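You operate a simulated robot arm through the tools that you are given. There is no shell and no other tool. Be economical: measure what you need, move in short steps, check, and stop when the job is done.

Carry out the task below with a simulated robot arm. There is one attempt and no reset: what you move stays moved.

Task
Stop the drip at the hex nut with the spanner marked 72.
Fine: close the valve by the red handwheel first, put the spanner back on its rest, then open the valve again; the wing screws, the other spanner and the other handwheel stay.

The check looks at the end state, three seconds after you hand in, the way a careful person would. Anything else that was tipped, shoved, dropped, spilled or broken makes it a failure.

Robot
A 7-joint arm with a two-finger parallel gripper, fixed in place. Base frame: the origin is at the foot of the arm, x ahead of it, y to its left, z up; the work surface is at about z = 0.86. Lengths are in m, angles in degrees, forces in N, time in s.
With the tool pointing down near the work surface it reaches from about 0.24 to 0.68 m from the base axis. Its first joint turns from -66.0 to 66.0 degrees. Payload 2.4 kg.
The TCP is the grasp point between the finger pads, 0.03 m short of the fingertips. In the tool frame z runs along the fingers and y along their closing line. Largest opening 0.094 m; finger width 0.028, thickness 0.01; the body of the gripper, 0.05 by 0.096 m, starts 0.055 m behind the TCP.
Orientation is told as [roll, pitch, yaw] about the base's x, y, z axes, in that order, counted from this pose: with the fingers straight down and closing along the base's y, the tool's x points along the base's -x, its y along +y and its z along -z.

Tools
- The arm moves only by the tool step_arm. Its argument "plan" is a list of rows, each an object (a shift or turn left out is 0, a gripper value left out holds the last) with "hand": the opening in per cent of the stroke, from 0 (shut) to 100 (fully open); "dp": the shift along the tool's x, y, z in m, a list of three; "angular": the turn, a rotation vector about the tool's x, y, z in degrees, a list of three. In form: [{"hand": hand, "dp": [tx, ty, tz], "angular": [rx, ry, rz]}, ...]. A call has 1 to 12 rows; each row is the pose to reach, as a shift and turn from the pose commanded when the call began, along the tool's axes at that moment. Rows are played at 5 a second. More than 0.05 m and 8.6 degrees between two rows, or a gripper value outside its range, and nothing of the call is played. A pose out of reach is approached as far as the arm can. The call stops where the force on the tool passes 40 N (or 10 N more than at its start, if that is more) or the arm is blocked; 0.2 s more then pass. The fingers move at their own pace (about 0.153 m/s each) and stop on an object; they squeeze with about 20 N. The grip force told is the motor's: it shows also when the fingers shut on nothing. Time passes only in rows, and 0.2 s behind the last, so rows that repeat a pose let the fingers close. It gives the time, the measured TCP pose, the force on the tool (base axes), the opening and the grip force at its end, in the units of the frame above (readings bear some noise), with the torque about the TCP (base axes, N m) and any sound that the robot's microphone picked up.
- Cameras (640 x 400 px; columns grow to the right, rows downward): "scene" is fixed at [0.0227, 0.4607, 1.4507]; the picture's right is [-0.87, -0.49, 0.00], its down [-0.25, 0.45, -0.86] and it looks along [0.42, -0.75, -0.51] (base axes); focal length 366 px, centre (320, 200). "wrist" rides on the gripper at [0.076, 0.014, -0.102] in the tool frame; the picture's right is [-0.18, 0.98, 0.00], its down [-0.75, -0.14, -0.64] and it looks along [-0.63, -0.12, 0.77] (tool axes); focal length 243 px, centre (320, 200). There is no depth. A picture from a camera that has moved, and an enlarged one, comes with that camera's place and axes in the base frame and with its lens.
- capture(camera): a new picture of that camera. It takes no simulated time.
- close_up(camera, box): a new picture of the part [left, top, right, bottom] of that camera's present view, enlarged. It takes no simulated time.
- finish_job(): hands the job in; it is judged then, once.

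Work in short steps. Places have to be worked out from the pictures, the camera data and where the tool is seen: move nearer, look again, correct. Check each grasp and each placing, and mend what went wrong. You have 120 turns and 84 pictures in all, those below and enlarged ones among them. Open the gripper and draw the arm clear of the work before you hand the job in, unless the task says otherwise; then end with one line.

The tools are called as a command line: name --argument value ..., lists and objects as JSON in quotes. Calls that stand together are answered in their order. step_arm: Moves the arm, as the interface text tells. Its arguments: {"type":"object","properties":{"plan":{"type":"array"}},"required":["plan"]} The other tools are called the same way: capture (camera) takes a picture; close_up (camera, box) takes an enlarged picture of a part of a camera's view; finish_job () hands the job in.

At the start:

```text
clock: 0.0
eef_pos: [0.3629, 0.03, 1.1584]
orientation: [0.0, 0.0, 0.0]
force: [-0.4, 0.4, -0.1]
torque: [0.01, 0.03, 0.01]
width: 0.0938
gripper_force: 0.2
```

scene: 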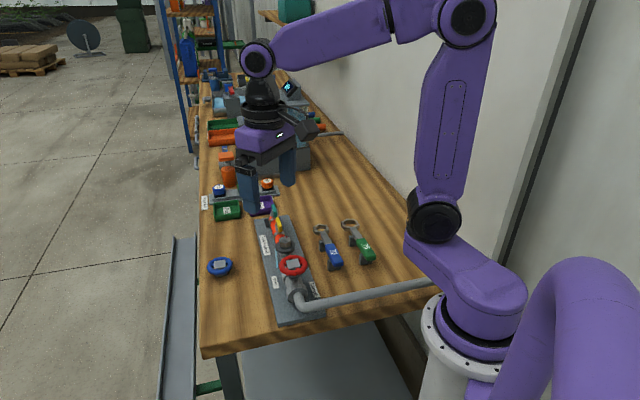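
wrist: 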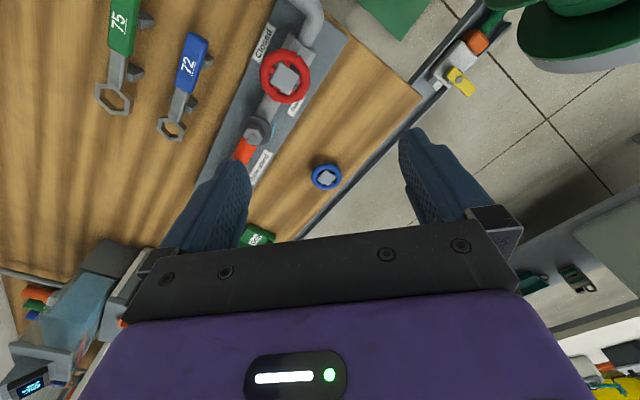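

I'll look closer at the work area first: the valve, nut, spanners and labels.

close_up --camera "scene" --box '[190, 190, 390, 330]'

close_up --camera "wrist" --box '[80, 0, 400, 200]'

```text
2.86 times, centred on (290, 260) of scene
camera zoom: at [0.0227, 0.4607, 1.4507], right [-0.87, -0.49, 0.0], down [-0.25, 0.45, -0.86], along [0.42, -0.75, -0.51], focal length 1045 px, centre (406, 29)
```

zoom: 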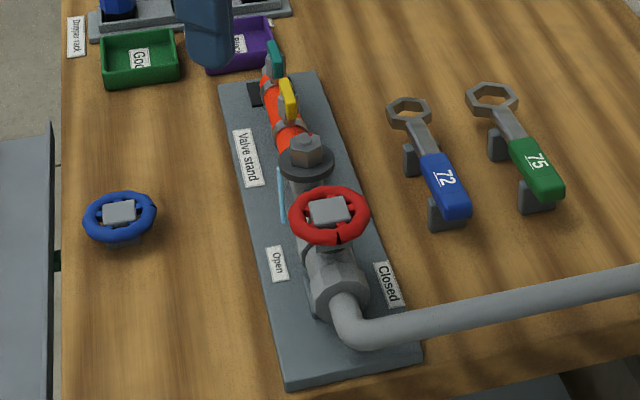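

```text
2.00 times, centred on (240, 100) of wrist
camera zoom: at [0.2852, 0.042, 1.2593], right [0.18, 0.98, 0.0], down [0.75, -0.14, 0.64], along [0.63, -0.12, -0.77], focal length 485 px, centre (480, 400)
```

zoom: 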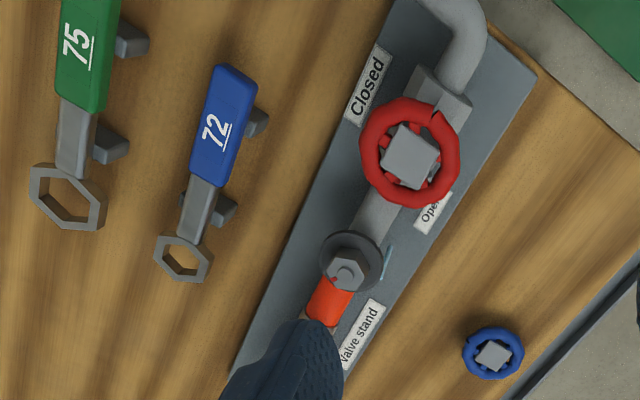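

The red wheel hub is near (0.348,-0.010,0.96) and the nut near (0.404,-0.067,0.957). I'll go above the wheel for a closer look.

step_arm --plan '[{"dp": [0.005, -0.013, 0.035]}, {"dp": [0.01, -0.026, 0.07]}, {"dp": [0.015, -0.04, 0.1]}, {"dp": [0.015, -0.04, 0.1]}]'

capture --camera "wrist"

close_up --camera "scene" --box '[240, 210, 340, 310]'

```text
clock: 1.0
eef_pos: [0.3477, -0.0107, 1.0566]
orientation: [0.0, 0.0, 0.1]
force: [-0.2, -0.6, -0.7]
torque: [0.0, 0.06, 0.03]
width: 0.0939
gripper_force: 0.0
```

```text
79 pictures are left
camera wrist: at [0.2698, 0.0024, 1.1582], right [0.18, 0.98, 0.0], down [0.75, -0.14, 0.64], along [0.63, -0.12, -0.77], focal length 243 px, centre (320, 200)
```

wrist: 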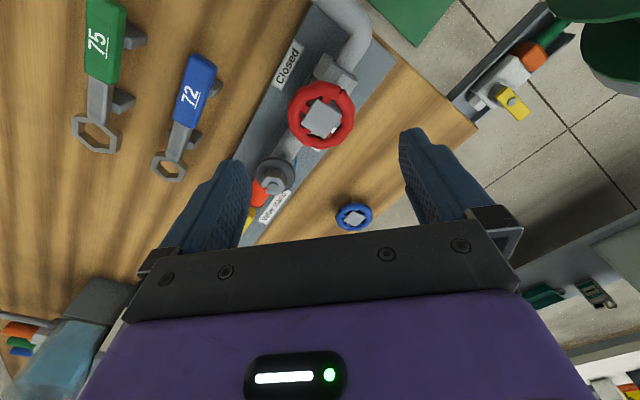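

```text
4.00 times, centred on (290, 260) of scene
camera zoom: at [0.0227, 0.4607, 1.4507], right [-0.87, -0.49, 0.0], down [-0.25, 0.45, -0.86], along [0.42, -0.75, -0.51], focal length 1464 px, centre (440, -40)
```

zoom: 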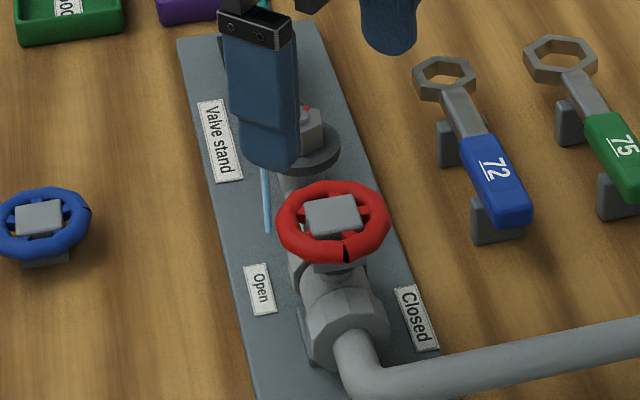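

The wheel has a dark mark on its rim. I'll enlarge the wrist view to see the mark, the labels and the nut.

close_up --camera "wrist" --box '[230, 30, 390, 130]'

close_up --camera "wrist" --box '[220, 120, 340, 220]'

```text
4.00 times, centred on (310, 80) of wrist
camera zoom: at [0.2698, 0.0024, 1.1582], right [0.18, 0.98, 0.0], down [0.75, -0.14, 0.64], along [0.63, -0.12, -0.77], focal length 970 px, centre (360, 680)
```

zoom: 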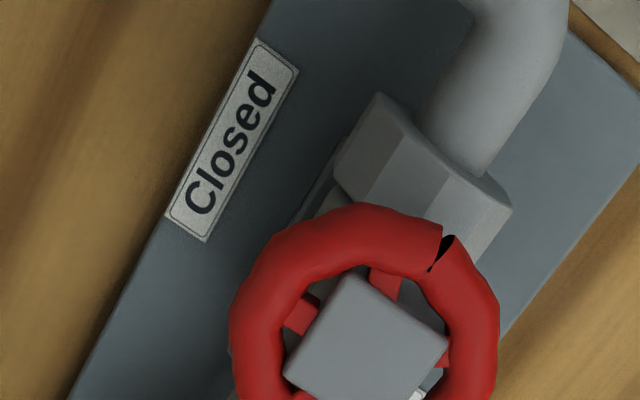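

```text
4.00 times, centred on (280, 170) of wrist
camera zoom: at [0.2698, 0.0024, 1.1582], right [0.18, 0.98, 0.0], down [0.75, -0.14, 0.64], along [0.63, -0.12, -0.77], focal length 970 px, centre (480, 320)
```

zoom: 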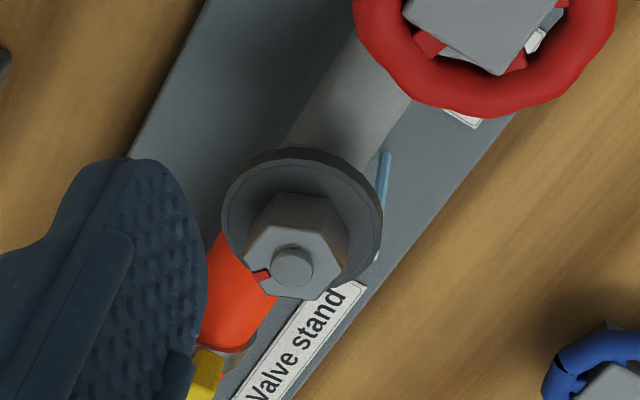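

The dark mark is only a seam in the rim. The hub block is a square of about 0.026 m, aligned with the plate (45°). I'll turn the hand to yaw +45° and go a little lower to see how far the block stands above the rim.

step_arm --plan '[{"dp": [0, 0, 0.006], "angular": [0, 0, -7.5]}, {"dp": [0, 0, 0.012], "angular": [0, 0, -15]}, {"dp": [0, 0, 0.018], "angular": [0, 0, -22.5]}, {"dp": [0, 0, 0.024], "angular": [0, 0, -30]}, {"dp": [0, 0, 0.03], "angular": [0, 0, -37.5]}, {"dp": [0, 0, 0.036], "angular": [0, 0, -45]}, {"dp": [0, 0, 0.036], "angular": [0, 0, -45]}]'

capture --camera "wrist"

close_up --camera "scene" --box '[265, 230, 325, 290]'

```text
clock: 2.6
eef_pos: [0.3468, -0.0122, 1.0215]
orientation: [0.0, 0.0, 45.1]
force: [0.1, 0.7, 0.3]
torque: [-0.01, 0.0, 0.01]
width: 0.0942
gripper_force: 0.0
```

```text
75 pictures are left
camera wrist: at [0.2826, -0.0562, 1.1231], right [-0.57, 0.82, 0.0], down [0.63, 0.44, 0.64], along [0.53, 0.36, -0.77], focal length 243 px, centre (320, 200)
```

wrist: 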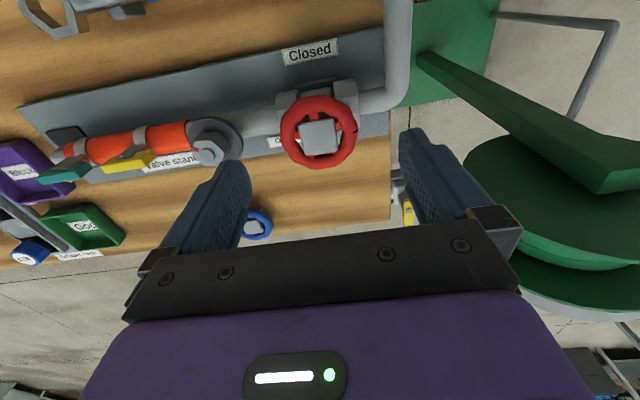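

```text
6.67 times, centred on (295, 260) of scene
camera zoom: at [0.0227, 0.4607, 1.4507], right [-0.87, -0.49, 0.0], down [-0.25, 0.45, -0.86], along [0.42, -0.75, -0.51], focal length 2439 px, centre (487, -200)
```

zoom: 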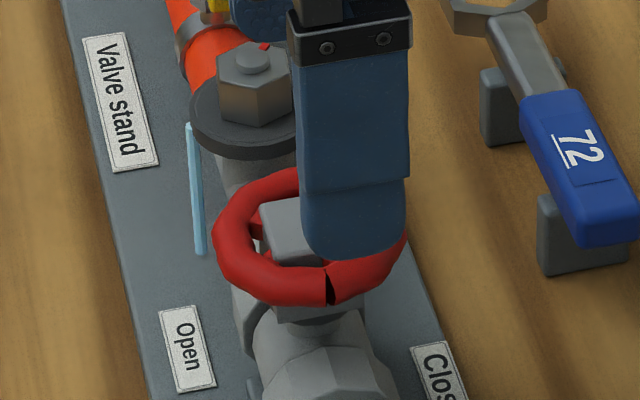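

The block top is level with the rim, so I'll grip the rim from outside, about 0.059 m across, with the fingertips above the inlet nut. I'll descend to TCP z≈0.973.

step_arm --plan '[{"dp": [0, 0, 0.02]}, {"dp": [0, 0, 0.036]}, {"dp": [0, 0, 0.048]}, {"dp": [0, 0, 0.048]}]'

capture --camera "wrist"

close_up --camera "scene" --box '[245, 210, 345, 300]'

```text
clock: 3.6
eef_pos: [0.3477, -0.0111, 0.9732]
orientation: [0.1, 0.0, 45.1]
force: [0.9, -0.4, -0.3]
torque: [-0.01, -0.02, 0.05]
width: 0.0938
gripper_force: 0.1
```

```text
73 pictures are left
camera wrist: at [0.2822, -0.0559, 1.0752], right [-0.57, 0.82, 0.0], down [0.63, 0.43, 0.64], along [0.53, 0.36, -0.77], focal length 243 px, centre (320, 200)
```

wrist: 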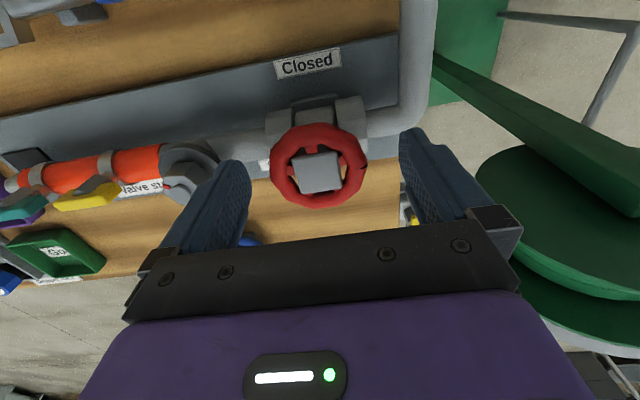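

```text
4.44 times, centred on (295, 255) of scene
camera zoom: at [0.0227, 0.4607, 1.4507], right [-0.87, -0.49, 0.0], down [-0.25, 0.45, -0.86], along [0.42, -0.75, -0.51], focal length 1626 px, centre (431, -44)
```

zoom: 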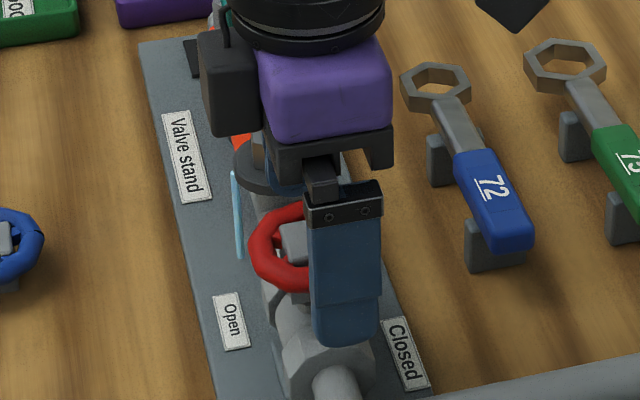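

The hub is centred between the fingers. I'll close on the rim.

step_arm --plan '[{"hand": 0}, {"hand": 0}, {"hand": 0}]'

```text
clock: 4.4
eef_pos: [0.3485, -0.0114, 0.9737]
orientation: [0.0, 0.0, 45.0]
force: [2.1, -2.5, -0.2]
torque: [-0.08, -0.07, -0.03]
width: 0.0577
gripper_force: 19.9
```

The rim is held at 0.0577 m. I'll turn it clockwise 30° and watch the torque.

step_arm --plan '[{"angular": [0, 0, 6]}, {"angular": [0, 0, 12]}, {"angular": [0, 0, 18]}, {"angular": [0, 0, 24]}, {"angular": [0, 0, 30]}]'

capture --camera "wrist"

```text
clock: 5.6
eef_pos: [0.3472, -0.011, 0.9735]
orientation: [0.0, 0.0, 14.9]
force: [3.5, -1.8, 1.0]
torque: [-0.09, -0.17, 0.03]
width: 0.0578
gripper_force: 19.4
```

```text
71 pictures are left
camera wrist: at [0.2692, -0.0179, 1.0753], right [-0.08, 1.0, 0.0], down [0.76, 0.06, 0.64], along [0.64, 0.05, -0.77], focal length 243 px, centre (320, 200)
```

wrist: 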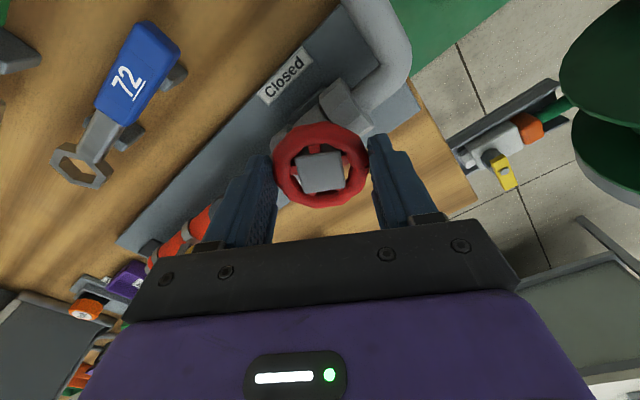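

The block turned with the hand and the torque is low. I'll keep turning clockwise.

step_arm --plan '[{"angular": [0, 0, 6]}, {"angular": [0, 0, 12]}, {"angular": [0, 0, 18]}, {"angular": [0, 0, 24]}, {"angular": [0, 0, 30]}, {"angular": [0, 0, 36]}, {"angular": [0, 0, 42]}, {"angular": [0, 0, 48]}, {"angular": [0, 0, 54]}, {"angular": [0, 0, 60]}]'

capture --camera "wrist"

close_up --camera "scene" --box '[245, 210, 345, 300]'

```text
clock: 7.8
eef_pos: [0.3479, -0.011, 0.9732]
orientation: [0.0, -0.1, -45.0]
force: [10.3, 10.9, -0.7]
torque: [0.4, -0.38, 0.06]
width: 0.0579
gripper_force: 20.0
```

```text
70 pictures are left
camera wrist: at [0.3031, 0.0523, 1.0753], right [0.83, 0.56, 0.0], down [0.43, -0.63, 0.64], along [0.36, -0.53, -0.77], focal length 243 px, centre (320, 200)
```

wrist: 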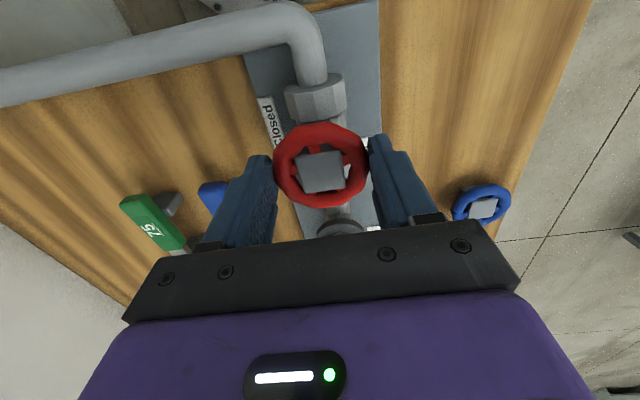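

```text
4.44 times, centred on (295, 255) of scene
camera zoom: at [0.023, 0.461, 1.4506], right [-0.87, -0.49, 0.0], down [-0.25, 0.45, -0.86], along [0.42, -0.75, -0.51], focal length 1626 px, centre (431, -44)
```

zoom: 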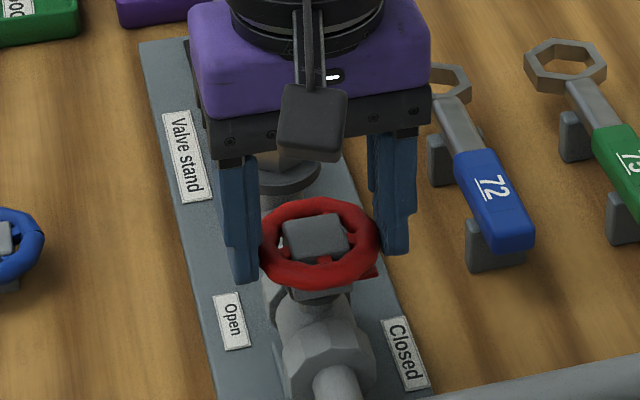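

There's now a red pointer below the rim pointing toward "Closed". I'll zoom in on it.

close_up --camera "scene" --box '[280, 240, 340, 300]'

close_up --camera "wrist" --box '[240, 90, 400, 230]'

```text
6.67 times, centred on (310, 270) of scene
camera zoom: at [0.023, 0.461, 1.4506], right [-0.87, -0.49, 0.0], down [-0.25, 0.45, -0.86], along [0.42, -0.75, -0.51], focal length 2439 px, centre (387, -267)
```

zoom: 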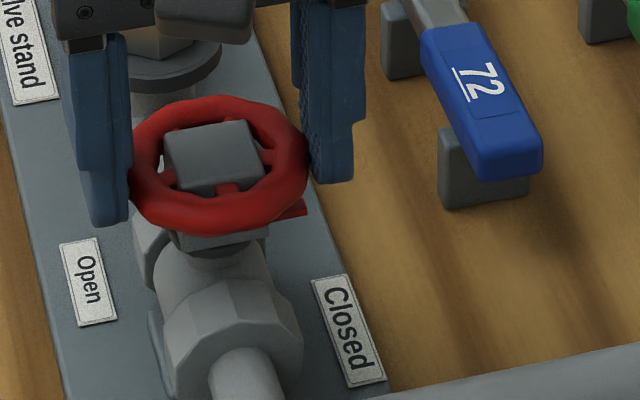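

```text
2.86 times, centred on (320, 160) of wrist
camera zoom: at [0.3031, 0.0523, 1.0753], right [0.83, 0.56, 0.0], down [0.43, -0.63, 0.64], along [0.36, -0.53, -0.77], focal length 693 px, centre (320, 314)
```

zoom: 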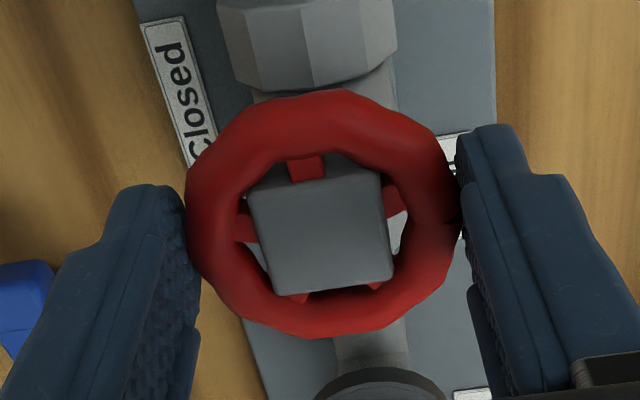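

The pointer is now roughly perpendicular to the pipe, toward Closed. I'll try a few degrees more to feel for an end stop.

step_arm --plan '[{"angular": [0, 0, 3]}, {"angular": [0, 0, 6]}, {"angular": [0, 0, 6]}]'

close_up --camera "scene" --box '[260, 230, 320, 290]'

```text
clock: 8.6
eef_pos: [0.3485, -0.0113, 0.9743]
orientation: [0.1, -0.1, -50.8]
force: [11.9, 21.1, 5.5]
torque: [0.75, -0.35, 0.24]
width: 0.0578
gripper_force: 19.7
```

```text
6.67 times, centred on (290, 260) of scene
camera zoom: at [0.023, 0.4613, 1.4505], right [-0.87, -0.49, 0.0], down [-0.25, 0.45, -0.86], along [0.42, -0.75, -0.51], focal length 2439 px, centre (520, -200)
```

zoom: 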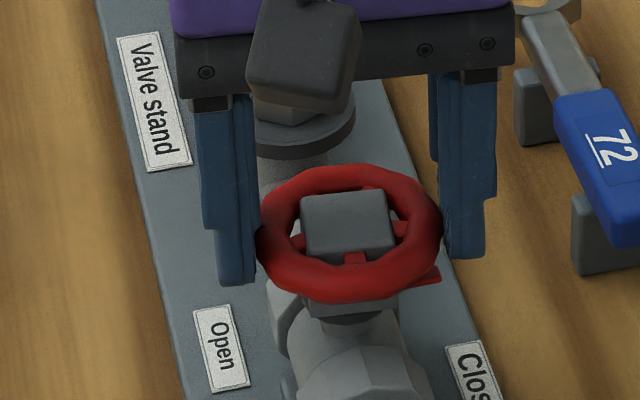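

The torque rose from 0.06 to 0.24, which looks like the end stop at 90°. I'll release, rise, and look at the pointer and the drip.

step_arm --plan '[{"hand": 100}, {"hand": 100}, {"hand": 100, "dp": [0, 0, -0.04]}, {"hand": 100, "dp": [0, 0, -0.08]}, {"hand": 100, "dp": [0, 0, -0.12]}, {"hand": 100, "dp": [0, 0, -0.12]}]'

capture --camera "wrist"

close_up --camera "scene" --box '[240, 210, 340, 300]'

```text
clock: 10.0
eef_pos: [0.3469, -0.0111, 1.0944]
orientation: [0.0, 0.1, -50.8]
force: [0.4, 0.2, -0.4]
torque: [0.02, 0.02, 0.05]
width: 0.094
gripper_force: 0.0
```

```text
65 pictures are left
camera wrist: at [0.3093, 0.0558, 1.1959], right [0.88, 0.48, 0.0], down [0.37, -0.67, 0.64], along [0.31, -0.56, -0.77], focal length 243 px, centre (320, 200)
```

wrist: 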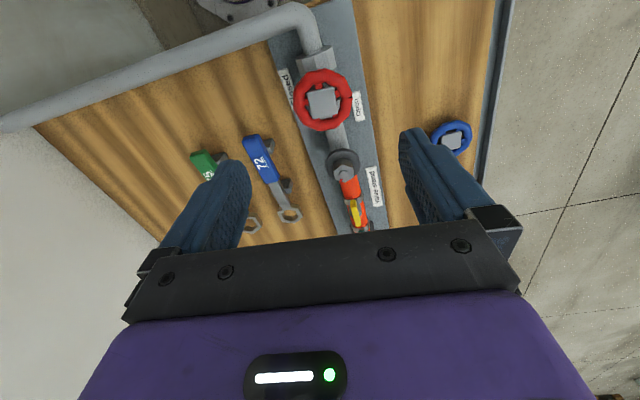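

```text
4.44 times, centred on (290, 255) of scene
camera zoom: at [0.0227, 0.4607, 1.4507], right [-0.87, -0.49, 0.0], down [-0.25, 0.45, -0.86], along [0.42, -0.75, -0.51], focal length 1626 px, centre (453, -44)
```

zoom: 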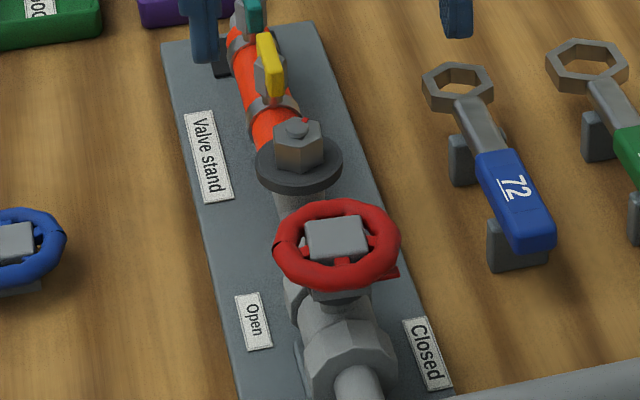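

The drip streak is gone, so the valve is closed. Next I'll move over the nut to measure it closely.

step_arm --plan '[{"dp": [-0.026, 0.003, 0.02], "angular": [0, 0, -2]}, {"dp": [-0.053, 0.006, 0.045], "angular": [0, 0, -4]}, {"dp": [-0.0794, 0.0088, 0.07], "angular": [0, 0, -5.8]}, {"dp": [-0.0794, 0.0088, 0.07], "angular": [0, 0, -5.8]}]'

capture --camera "wrist"

close_up --camera "wrist" --box '[260, 90, 380, 190]'

```text
clock: 11.0
eef_pos: [0.4047, -0.0691, 1.0247]
orientation: [0.0, 0.0, -45.1]
force: [-0.6, 0.4, 0.5]
torque: [-0.04, 0.0, -0.01]
width: 0.0941
gripper_force: 0.1
```

```text
63 pictures are left
camera wrist: at [0.3604, -0.0047, 1.1263], right [0.83, 0.56, 0.0], down [0.43, -0.63, 0.64], along [0.36, -0.53, -0.77], focal length 243 px, centre (320, 200)
```

wrist: 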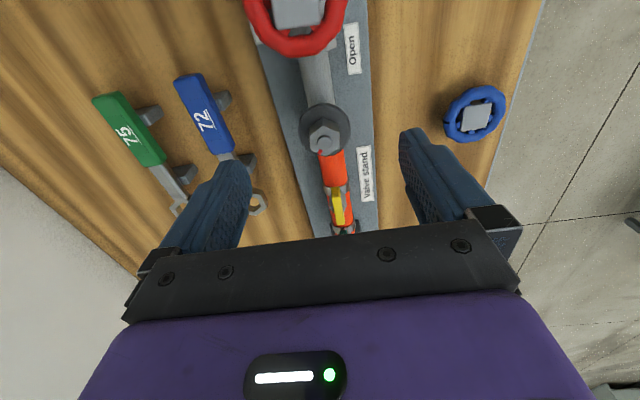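

```text
4.00 times, centred on (320, 140) of wrist
camera zoom: at [0.3604, -0.0047, 1.1263], right [0.83, 0.56, 0.0], down [0.43, -0.63, 0.64], along [0.36, -0.53, -0.77], focal length 970 px, centre (320, 440)
```

zoom: 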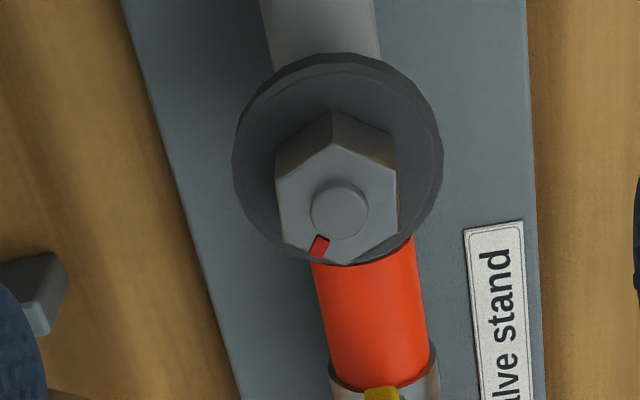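

I'll take zooms of the nut and the spanner from the fixed camera, to triangulate precisely.

close_up --camera "scene" --box '[255, 220, 315, 260]'

close_up --camera "scene" --box '[305, 215, 355, 275]'

```text
10.00 times, centred on (285, 240) of scene
camera zoom: at [0.0228, 0.4607, 1.4507], right [-0.87, -0.49, 0.0], down [-0.25, 0.45, -0.86], along [0.42, -0.75, -0.51], focal length 3659 px, centre (670, -200)
```

zoom: 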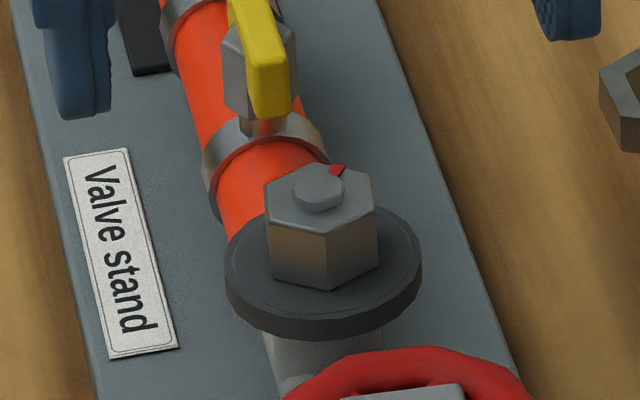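

```text
6.67 times, centred on (330, 245) of scene
camera zoom: at [0.0228, 0.4607, 1.4507], right [-0.87, -0.49, 0.0], down [-0.25, 0.45, -0.86], along [0.42, -0.75, -0.51], focal length 2439 px, centre (253, -100)
```

zoom: 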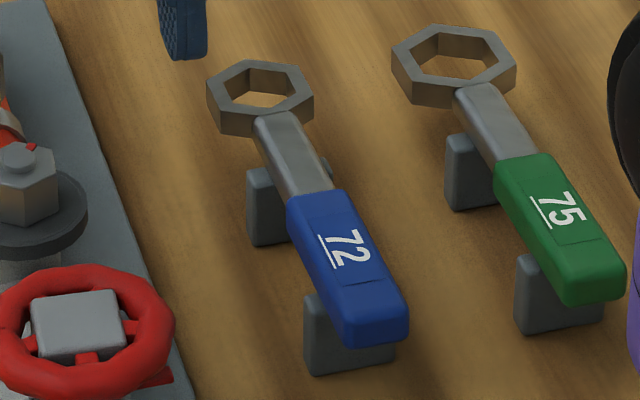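

The nut centre is near (0.410,-0.071), top z 0.959, about 0.022 across flats, with corners at roughly 10°+60k. I'll now move over the ring of spanner 72 to measure it the same way.

step_arm --plan '[{"dp": [-0.027, -0.034, 0]}, {"dp": [-0.055, -0.068, 0]}, {"dp": [-0.0823, -0.1015, 0.01]}, {"dp": [-0.0823, -0.1015, 0.02]}, {"dp": [-0.0823, -0.1015, 0.02]}]'

capture --camera "wrist"

close_up --camera "wrist" --box '[260, 80, 380, 180]'

```text
clock: 12.2
eef_pos: [0.3895, -0.1972, 1.0061]
orientation: [0.0, 0.0, -45.1]
force: [0.0, 0.0, 0.3]
torque: [0.01, 0.0, 0.02]
width: 0.0942
gripper_force: 0.1
```

```text
59 pictures are left
camera wrist: at [0.3451, -0.1342, 1.1069], right [0.83, 0.56, 0.0], down [0.43, -0.63, 0.64], along [0.36, -0.53, -0.77], focal length 243 px, centre (320, 200)
```

wrist: 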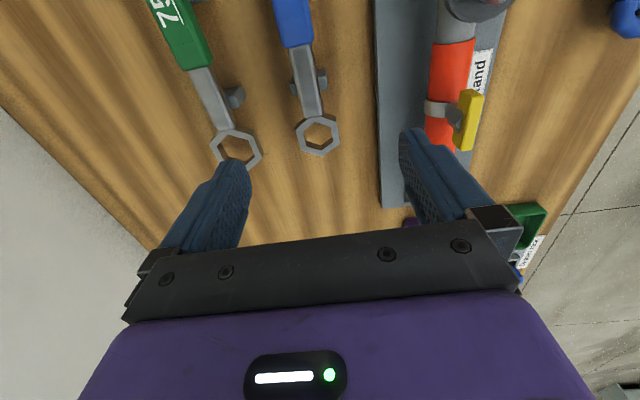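

```text
4.00 times, centred on (320, 130) of wrist
camera zoom: at [0.3451, -0.1342, 1.1069], right [0.83, 0.56, 0.0], down [0.43, -0.63, 0.64], along [0.36, -0.53, -0.77], focal length 970 px, centre (320, 480)
```

zoom: 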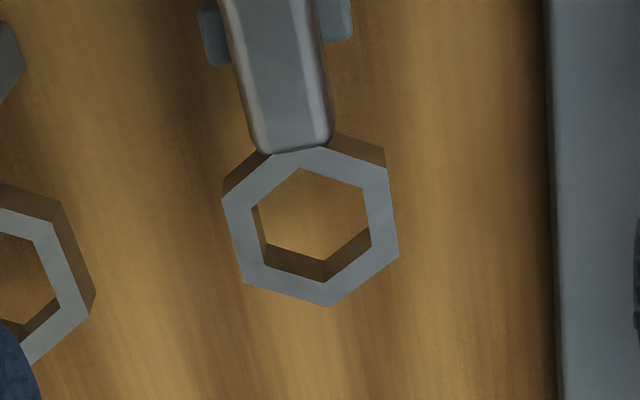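

Ring centre is near (0.3955,-0.211), top z 0.912, with a corner along the handle axis (135°). I'll narrow the gripper, since the 75 spanner is close by, and move above the blue handle.

step_arm --plan '[{"hand": 55, "dp": [0.03, -0.002, 0]}, {"hand": 55, "dp": [0.06, -0.004, 0.01]}, {"hand": 55, "dp": [0.0858, -0.0058, 0.02]}, {"hand": 55, "dp": [0.0858, -0.0058, 0.04]}, {"hand": 55, "dp": [0.0858, -0.0058, 0.04]}]'

capture --camera "wrist"

close_up --camera "scene" --box '[290, 190, 390, 290]'

```text
clock: 13.4
eef_pos: [0.3245, -0.1407, 0.9641]
orientation: [0.1, 0.0, -45.1]
force: [0.4, -1.3, 0.2]
torque: [0.01, -0.03, -0.04]
width: 0.0516
gripper_force: 0.0
```

```text
57 pictures are left
camera wrist: at [0.2806, -0.0779, 1.066], right [0.83, 0.56, 0.0], down [0.43, -0.63, 0.64], along [0.36, -0.53, -0.77], focal length 243 px, centre (320, 200)
```

wrist: 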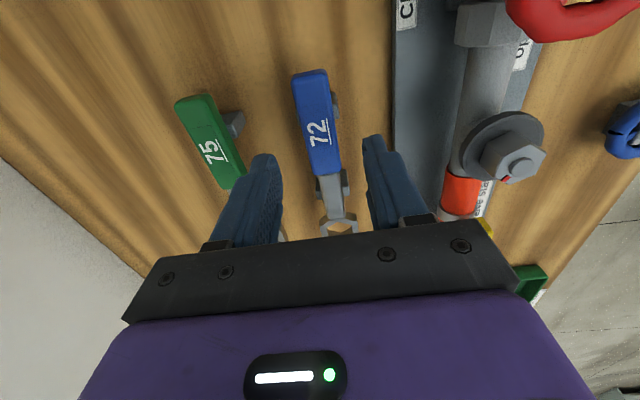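

```text
4.00 times, centred on (340, 240) of scene
camera zoom: at [0.0227, 0.4607, 1.4507], right [-0.87, -0.49, 0.0], down [-0.25, 0.45, -0.86], along [0.42, -0.75, -0.51], focal length 1464 px, centre (240, 40)
```

zoom: 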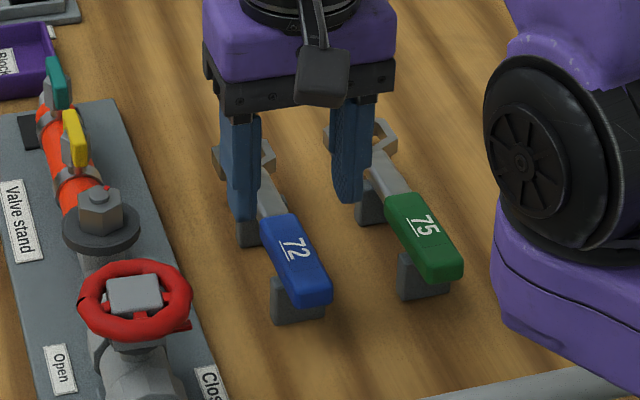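

The handle is aligned with the hand. The end post protrudes near d≈0.116 from the ring, so I'll shift 9 mm toward the ring and descend to handle height.

step_arm --plan '[{"dp": [-0.009, 0, 0.01]}, {"dp": [-0.009, 0, 0.03]}, {"dp": [-0.009, 0, 0.045]}, {"dp": [-0.009, 0, 0.053]}, {"dp": [-0.009, 0, 0.053]}]'

capture --camera "wrist"

close_up --camera "scene" --box '[300, 200, 380, 280]'

```text
clock: 14.6
eef_pos: [0.3312, -0.1465, 0.9101]
orientation: [0.0, 0.0, -45.1]
force: [0.2, -0.1, -0.3]
torque: [0.04, -0.01, -0.02]
width: 0.0517
gripper_force: 0.0
```

```text
55 pictures are left
camera wrist: at [0.2877, -0.0838, 1.0125], right [0.83, 0.56, 0.0], down [0.43, -0.63, 0.64], along [0.36, -0.53, -0.77], focal length 243 px, centre (320, 200)
```

wrist: 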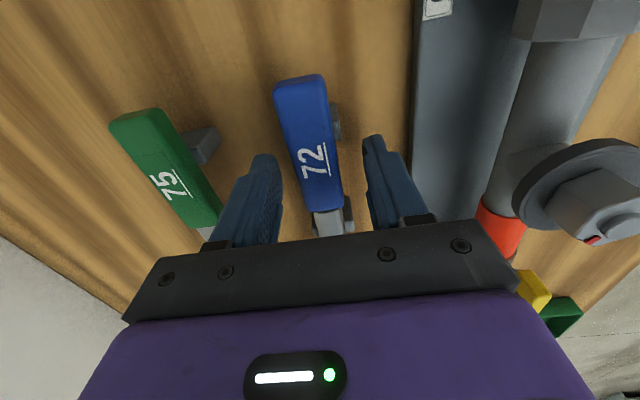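

```text
5.00 times, centred on (340, 240) of scene
camera zoom: at [0.0227, 0.4607, 1.4507], right [-0.87, -0.49, 0.0], down [-0.25, 0.45, -0.86], along [0.42, -0.75, -0.51], focal length 1830 px, centre (220, 0)
```

zoom: 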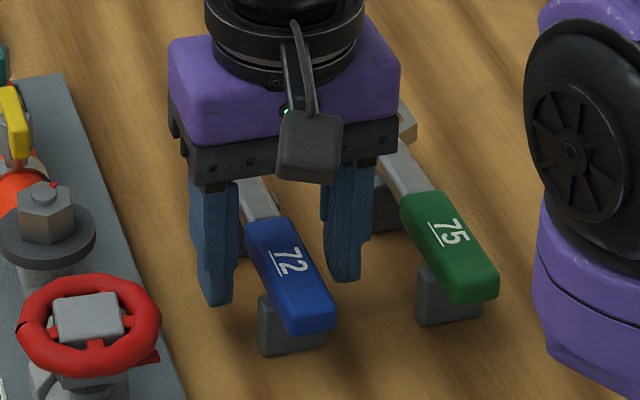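

The handle sits centred between the fingers and nothing is touching. I'll close.

step_arm --plan '[{"hand": 0}, {"hand": 0}, {"hand": 0}]'

capture --camera "wrist"

```text
clock: 15.4
eef_pos: [0.3313, -0.148, 0.9101]
orientation: [0.0, 0.0, -45.2]
force: [-7.4, -9.5, -7.2]
torque: [-0.55, -0.06, 0.33]
width: 0.0318
gripper_force: 44.9
```

```text
53 pictures are left
camera wrist: at [0.2872, -0.0844, 1.0126], right [0.83, 0.56, 0.0], down [0.43, -0.63, 0.64], along [0.36, -0.53, -0.77], focal length 243 px, centre (320, 200)
```

wrist: 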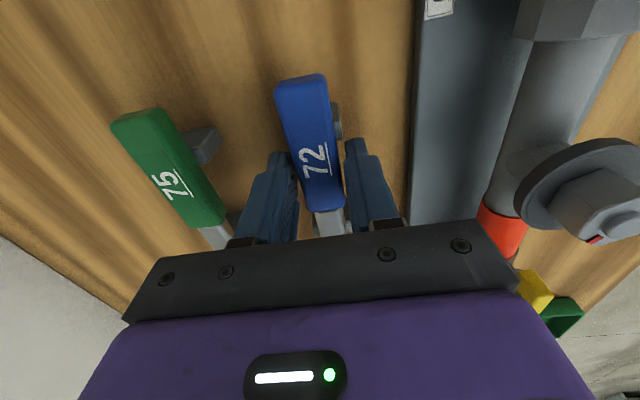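

The width stopped at 0.0318 with side force, so a finger may be touching a post rather than the handle. I'll look closer before lifting.

close_up --camera "wrist" --box '[240, 60, 420, 240]'

close_up --camera "scene" --box '[310, 220, 370, 280]'

```text
2.22 times, centred on (330, 150) of wrist
camera zoom: at [0.2872, -0.0844, 1.0126], right [0.83, 0.56, 0.0], down [0.43, -0.63, 0.64], along [0.36, -0.53, -0.77], focal length 539 px, centre (298, 311)
```

zoom: 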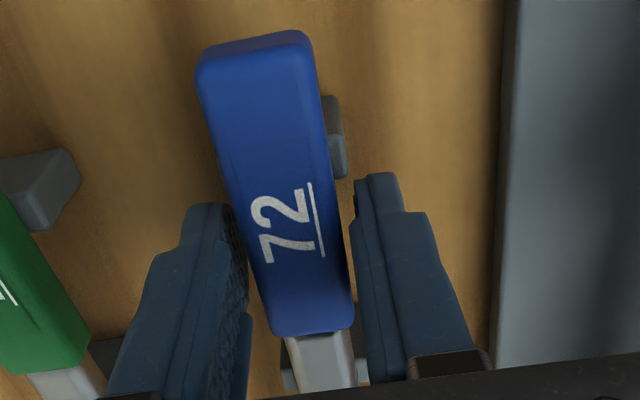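

```text
6.67 times, centred on (340, 250) of scene
camera zoom: at [0.0226, 0.4604, 1.4508], right [-0.87, -0.49, 0.0], down [-0.25, 0.45, -0.86], along [0.42, -0.75, -0.52], focal length 2439 px, centre (187, -133)
```

zoom: 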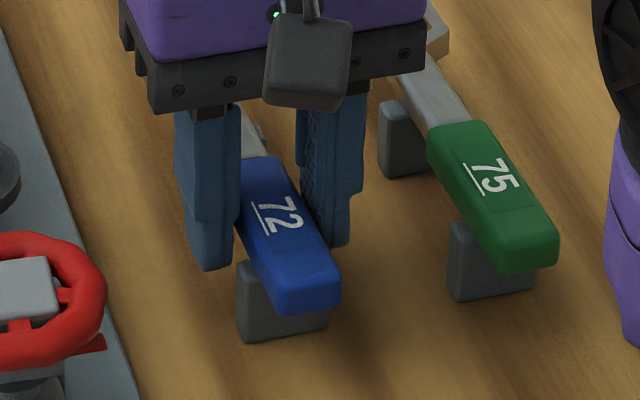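

Pixel gaps show that both fingers stopped on the end post below the handle, not on the handle itself. I'll reopen, shift 8 mm toward the ring, and close again.

step_arm --plan '[{"hand": 55}, {"hand": 55}, {"hand": 55, "dp": [-0.008, 0, 0]}, {"hand": 55, "dp": [-0.008, 0, 0]}, {"hand": 0, "dp": [-0.008, 0, 0]}, {"hand": 0, "dp": [-0.008, 0, 0]}, {"hand": 0, "dp": [-0.008, 0, 0]}]'

close_up --camera "wrist" --box '[240, 60, 420, 240]'

```text
clock: 17.0
eef_pos: [0.3375, -0.1528, 0.9109]
orientation: [0.0, 0.0, -45.2]
force: [0.3, -0.5, 0.2]
torque: [-0.03, -0.07, 0.03]
width: 0.0235
gripper_force: 19.8
```

```text
2.22 times, centred on (330, 150) of wrist
camera zoom: at [0.2934, -0.0895, 1.0126], right [0.83, 0.56, 0.0], down [0.43, -0.63, 0.64], along [0.36, -0.53, -0.77], focal length 539 px, centre (298, 311)
```

zoom: 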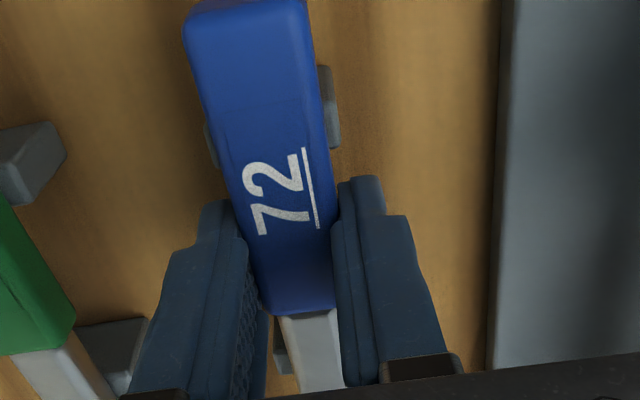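

Gripped properly at 0.0235 m with no side force. This rest pose is TCP (0.3375,-0.1528,0.911), yaw -45.2. I'll lift straight up.

step_arm --plan '[{"dp": [0, 0, -0.015]}, {"dp": [0, 0, -0.04]}, {"dp": [0, 0, -0.07]}, {"dp": [0, 0, -0.1]}, {"dp": [0, 0, -0.1]}]'

capture --camera "wrist"

close_up --camera "scene" --box '[240, 160, 400, 280]'

```text
clock: 18.2
eef_pos: [0.3386, -0.1528, 1.0111]
orientation: [-0.1, 0.1, -45.1]
force: [0.6, -0.7, -1.6]
torque: [0.0, -0.05, 0.04]
width: 0.0232
gripper_force: 20.4
```

```text
49 pictures are left
camera wrist: at [0.2929, -0.0895, 1.1129], right [0.83, 0.56, 0.0], down [0.43, -0.63, 0.64], along [0.36, -0.53, -0.77], focal length 243 px, centre (320, 200)
```

wrist: 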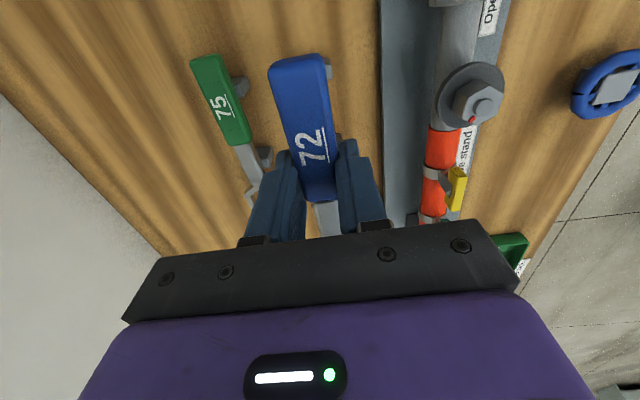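

```text
3.33 times, centred on (320, 220) of scene
camera zoom: at [0.0228, 0.4607, 1.4507], right [-0.87, -0.49, 0.0], down [-0.25, 0.45, -0.86], along [0.42, -0.75, -0.51], focal length 1220 px, centre (320, 133)
```

zoom: 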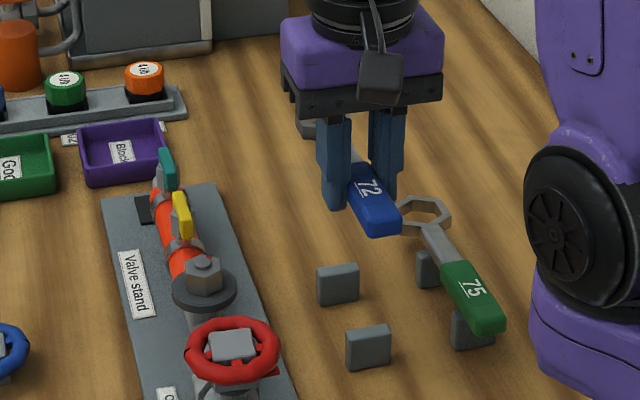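

The spanner is held straight. I'll rotate the hand at this height toward yaw +70° so the ring corners will match the nut.

step_arm --plan '[{"angular": [0, 0, -8]}, {"angular": [0, 0, -16]}, {"angular": [0, 0, -24]}, {"angular": [0, 0, -32]}, {"angular": [0, 0, -40]}, {"angular": [0, 0, -48]}, {"angular": [0, 0, -56]}, {"angular": [0, 0, -64]}, {"angular": [0, 0, -72]}, {"angular": [0, 0, -80]}, {"angular": [0, 0, -88]}, {"angular": [0, 0, -95]}]'

```text
clock: 20.8
eef_pos: [0.3376, -0.1534, 1.0102]
orientation: [0.1, 0.1, 50.0]
force: [0.5, 0.0, -1.9]
torque: [0.01, 0.0, -0.02]
width: 0.0235
gripper_force: 19.8
```

At yaw 50. I'll move to put the ring over the nut, with its bottom about 2 cm above the nut top.

step_arm --plan '[{"dp": [-0.01, -0.01, 0], "angular": [0, 0, -7]}, {"dp": [-0.021, -0.02, 0], "angular": [0, 0, -14]}, {"dp": [-0.0317, -0.0305, 0], "angular": [0, 0, -20]}, {"dp": [-0.0317, -0.0305, 0.015], "angular": [0, 0, -20]}, {"dp": [-0.0317, -0.0305, 0.015], "angular": [0, 0, -20]}]'

capture --camera "wrist"

close_up --camera "scene" --box '[255, 210, 325, 270]'

```text
clock: 22.0
eef_pos: [0.3813, -0.1486, 0.9948]
orientation: [0.0, 0.0, 69.9]
force: [0.1, 1.1, -1.1]
torque: [-0.04, -0.01, 0.0]
width: 0.0236
gripper_force: 19.9
```

```text
47 pictures are left
camera wrist: at [0.341, -0.2159, 1.0973], right [-0.86, 0.51, 0.0], down [0.39, 0.66, 0.64], along [0.33, 0.55, -0.77], focal length 243 px, centre (320, 200)
```

wrist: 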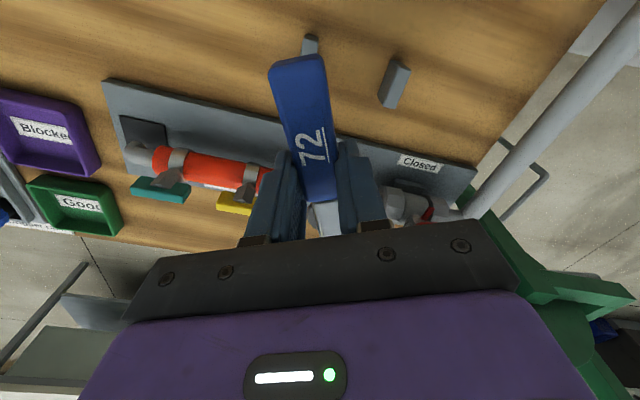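

```text
6.67 times, centred on (290, 240) of scene
camera zoom: at [0.0228, 0.4607, 1.4507], right [-0.87, -0.49, 0.0], down [-0.25, 0.45, -0.86], along [0.42, -0.75, -0.51], focal length 2439 px, centre (520, -67)
```

zoom: 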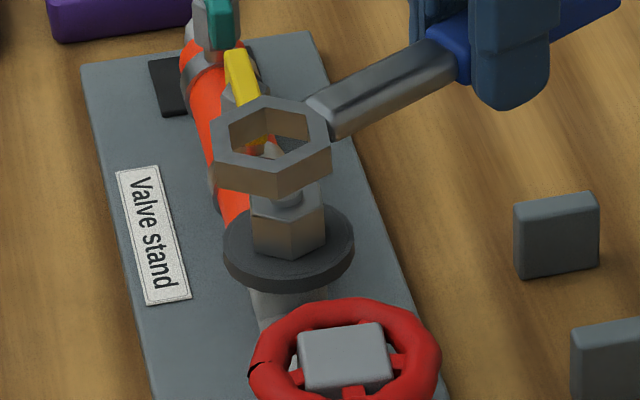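

The ring hovers over the nut. I'll take a tighter zoom to measure the offset and any droop.

close_up --camera "scene" --box '[270, 218, 310, 258]'

close_up --camera "scene" --box '[260, 190, 360, 260]'

```text
10.00 times, centred on (290, 238) of scene
camera zoom: at [0.0228, 0.4607, 1.4507], right [-0.87, -0.49, 0.0], down [-0.25, 0.45, -0.86], along [0.42, -0.75, -0.51], focal length 3659 px, centre (620, -180)
```

zoom: 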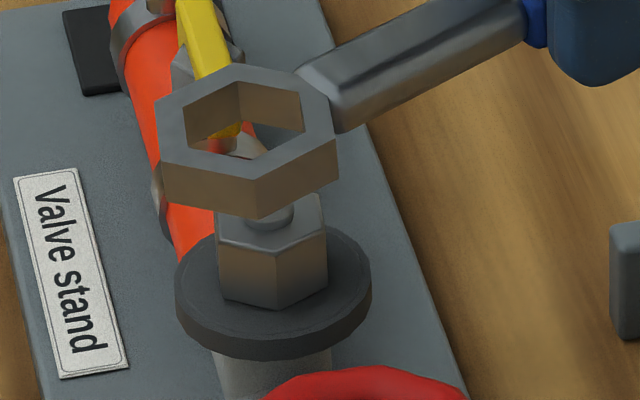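

```text
5.71 times, centred on (310, 225) of scene
camera zoom: at [0.0228, 0.4607, 1.4507], right [-0.87, -0.49, 0.0], down [-0.25, 0.45, -0.86], along [0.42, -0.75, -0.51], focal length 2091 px, centre (377, 57)
```

zoom: 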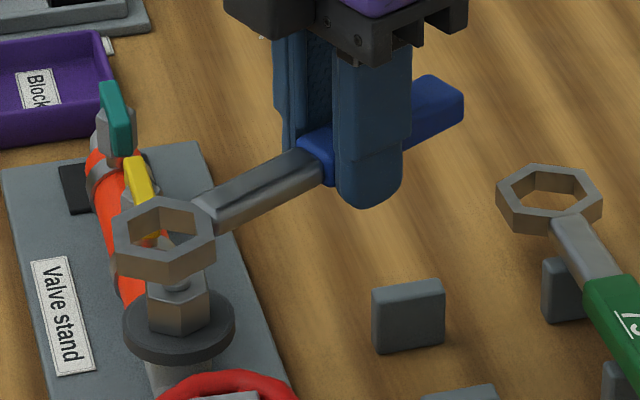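

The two scene views together suggest the ring sits about 0.09 m from the TCP and about 4 mm below it. I'll shift (0,-0.0067) and lower 12 mm, leaving a gap to the nut's stud, then re-measure.

step_arm --plan '[{"dp": [0.0063, -0.0023, 0]}, {"dp": [0.0063, -0.0023, 0.012]}, {"dp": [0.0063, -0.0023, 0.012]}]'

close_up --camera "scene" --box '[270, 218, 310, 258]'

```text
clock: 22.8
eef_pos: [0.3809, -0.1552, 0.983]
orientation: [0.0, 0.0, 69.8]
force: [0.6, -0.2, -1.1]
torque: [0.01, -0.02, 0.03]
width: 0.0234
gripper_force: 20.1
```

```text
10.00 times, centred on (290, 238) of scene
camera zoom: at [0.0228, 0.4607, 1.4507], right [-0.87, -0.49, 0.0], down [-0.25, 0.45, -0.86], along [0.42, -0.75, -0.51], focal length 3659 px, centre (620, -180)
```

zoom: 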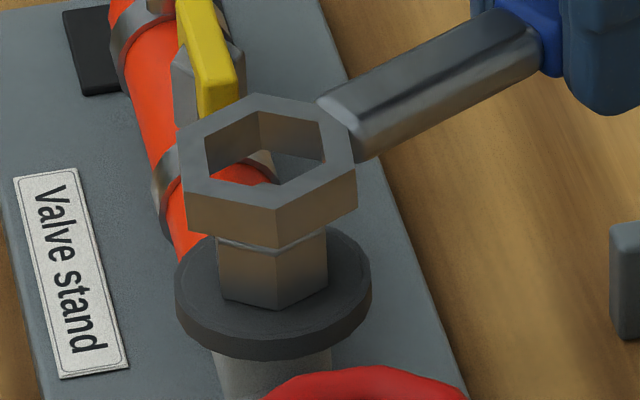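

The ring columns match the nut within about 0.6 mm. I'll lower in small steps and feel for contact.

step_arm --plan '[{"dp": [0, -0.0005, 0.003]}, {"dp": [0, -0.0005, 0.006]}, {"dp": [0, -0.0005, 0.0075]}]'

close_up --camera "scene" --box '[270, 218, 310, 258]'

```text
clock: 23.6
eef_pos: [0.3814, -0.1538, 0.9753]
orientation: [0.1, 0.0, 69.9]
force: [-0.6, -0.2, -1.5]
torque: [-0.03, 0.05, 0.04]
width: 0.0234
gripper_force: 20.2
```

```text
10.00 times, centred on (290, 238) of scene
camera zoom: at [0.0228, 0.4607, 1.4507], right [-0.87, -0.49, 0.0], down [-0.25, 0.45, -0.86], along [0.42, -0.75, -0.51], focal length 3659 px, centre (620, -180)
```

zoom: 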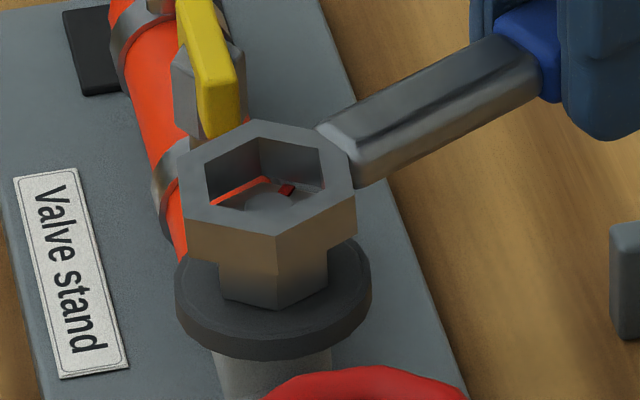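

The nut's stud and red mark are visible inside the hole with even gaps. I'll keep lowering in small steps.

step_arm --plan '[{"dp": [0, 0, 0.0015]}, {"dp": [0, 0, 0.003]}, {"dp": [0, 0, 0.0045]}, {"dp": [0, 0, 0.006]}]'

close_up --camera "scene" --box '[270, 218, 310, 258]'

```text
clock: 24.6
eef_pos: [0.3807, -0.1553, 0.9704]
orientation: [-0.1, 0.0, 69.8]
force: [-0.9, -0.7, 7.2]
torque: [0.47, -0.16, 0.08]
width: 0.0236
gripper_force: 20.1
```

```text
10.00 times, centred on (290, 238) of scene
camera zoom: at [0.0226, 0.4607, 1.4507], right [-0.87, -0.49, 0.0], down [-0.25, 0.45, -0.86], along [0.42, -0.75, -0.51], focal length 3659 px, centre (620, -180)
```

zoom: 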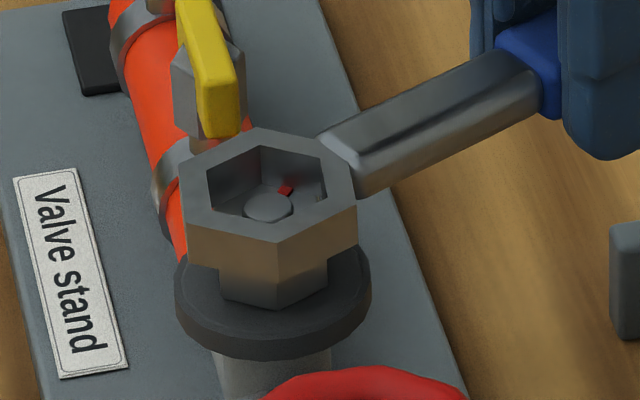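

Contact at the nut top, about 9 N. The ring edges look rotated slightly counter-clockwise of the nut. I'll rotate clockwise about the ring centre in small steps with a light downward press so it drops in.

step_arm --plan '[{"dp": [0.0004, 0.0012, 0], "angular": [0, 0, 0.5]}, {"dp": [0.0004, 0.002, 0], "angular": [0, 0, 1]}, {"dp": [0.0004, 0.0028, 0], "angular": [0, 0, 1.5]}, {"dp": [0.0004, 0.0035, 0], "angular": [0, 0, 2]}, {"dp": [0.0004, 0.0043, 0], "angular": [0, 0, 2.5]}, {"dp": [0.0004, 0.0051, 0], "angular": [0, 0, 3]}]'

close_up --camera "scene" --box '[270, 218, 310, 258]'

```text
clock: 26.0
eef_pos: [0.3773, -0.1528, 0.9698]
orientation: [0.1, 0.0, 66.8]
force: [-0.5, 1.1, -0.6]
torque: [-0.03, -0.01, -0.01]
width: 0.0237
gripper_force: 20.1
```

```text
10.00 times, centred on (290, 238) of scene
camera zoom: at [0.0228, 0.4607, 1.4507], right [-0.87, -0.49, 0.0], down [-0.25, 0.45, -0.86], along [0.42, -0.75, -0.51], focal length 3659 px, centre (620, -180)
```

zoom: 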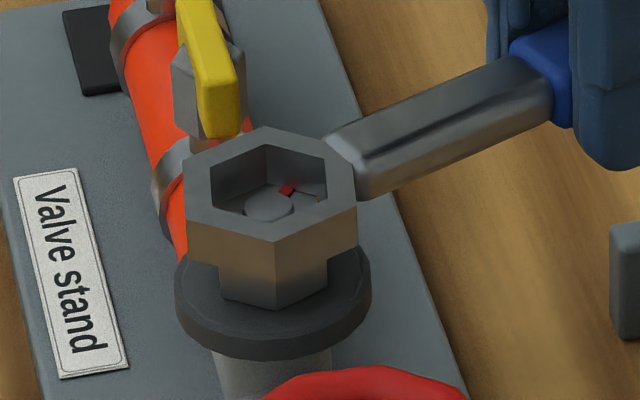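

The vertical force vanished, so the ring slipped over the nut. I'll lower further to seat it.

step_arm --plan '[{"dp": [0, 0, 0.002]}, {"dp": [0, 0, 0.004]}, {"dp": [0, 0, 0.006]}, {"dp": [0, 0, 0.007]}]'

close_up --camera "scene" --box '[270, 218, 310, 258]'

```text
clock: 27.0
eef_pos: [0.377, -0.1544, 0.9638]
orientation: [0.0, 0.0, 66.8]
force: [-2.6, -3.1, 8.4]
torque: [0.54, -0.23, 0.01]
width: 0.0238
gripper_force: 19.9
```

```text
10.00 times, centred on (290, 238) of scene
camera zoom: at [0.0226, 0.4607, 1.4507], right [-0.87, -0.49, 0.0], down [-0.25, 0.45, -0.86], along [0.42, -0.75, -0.51], focal length 3659 px, centre (620, -180)
```

zoom: 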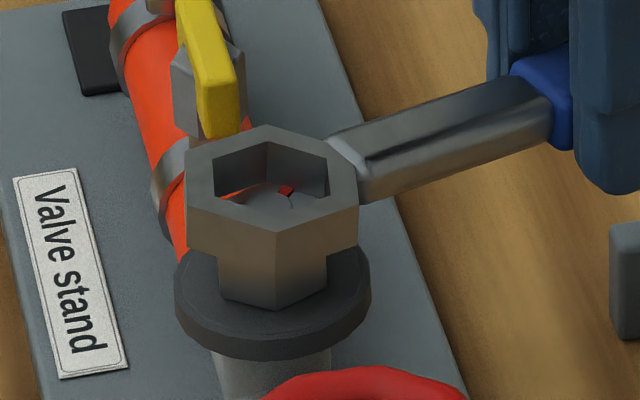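

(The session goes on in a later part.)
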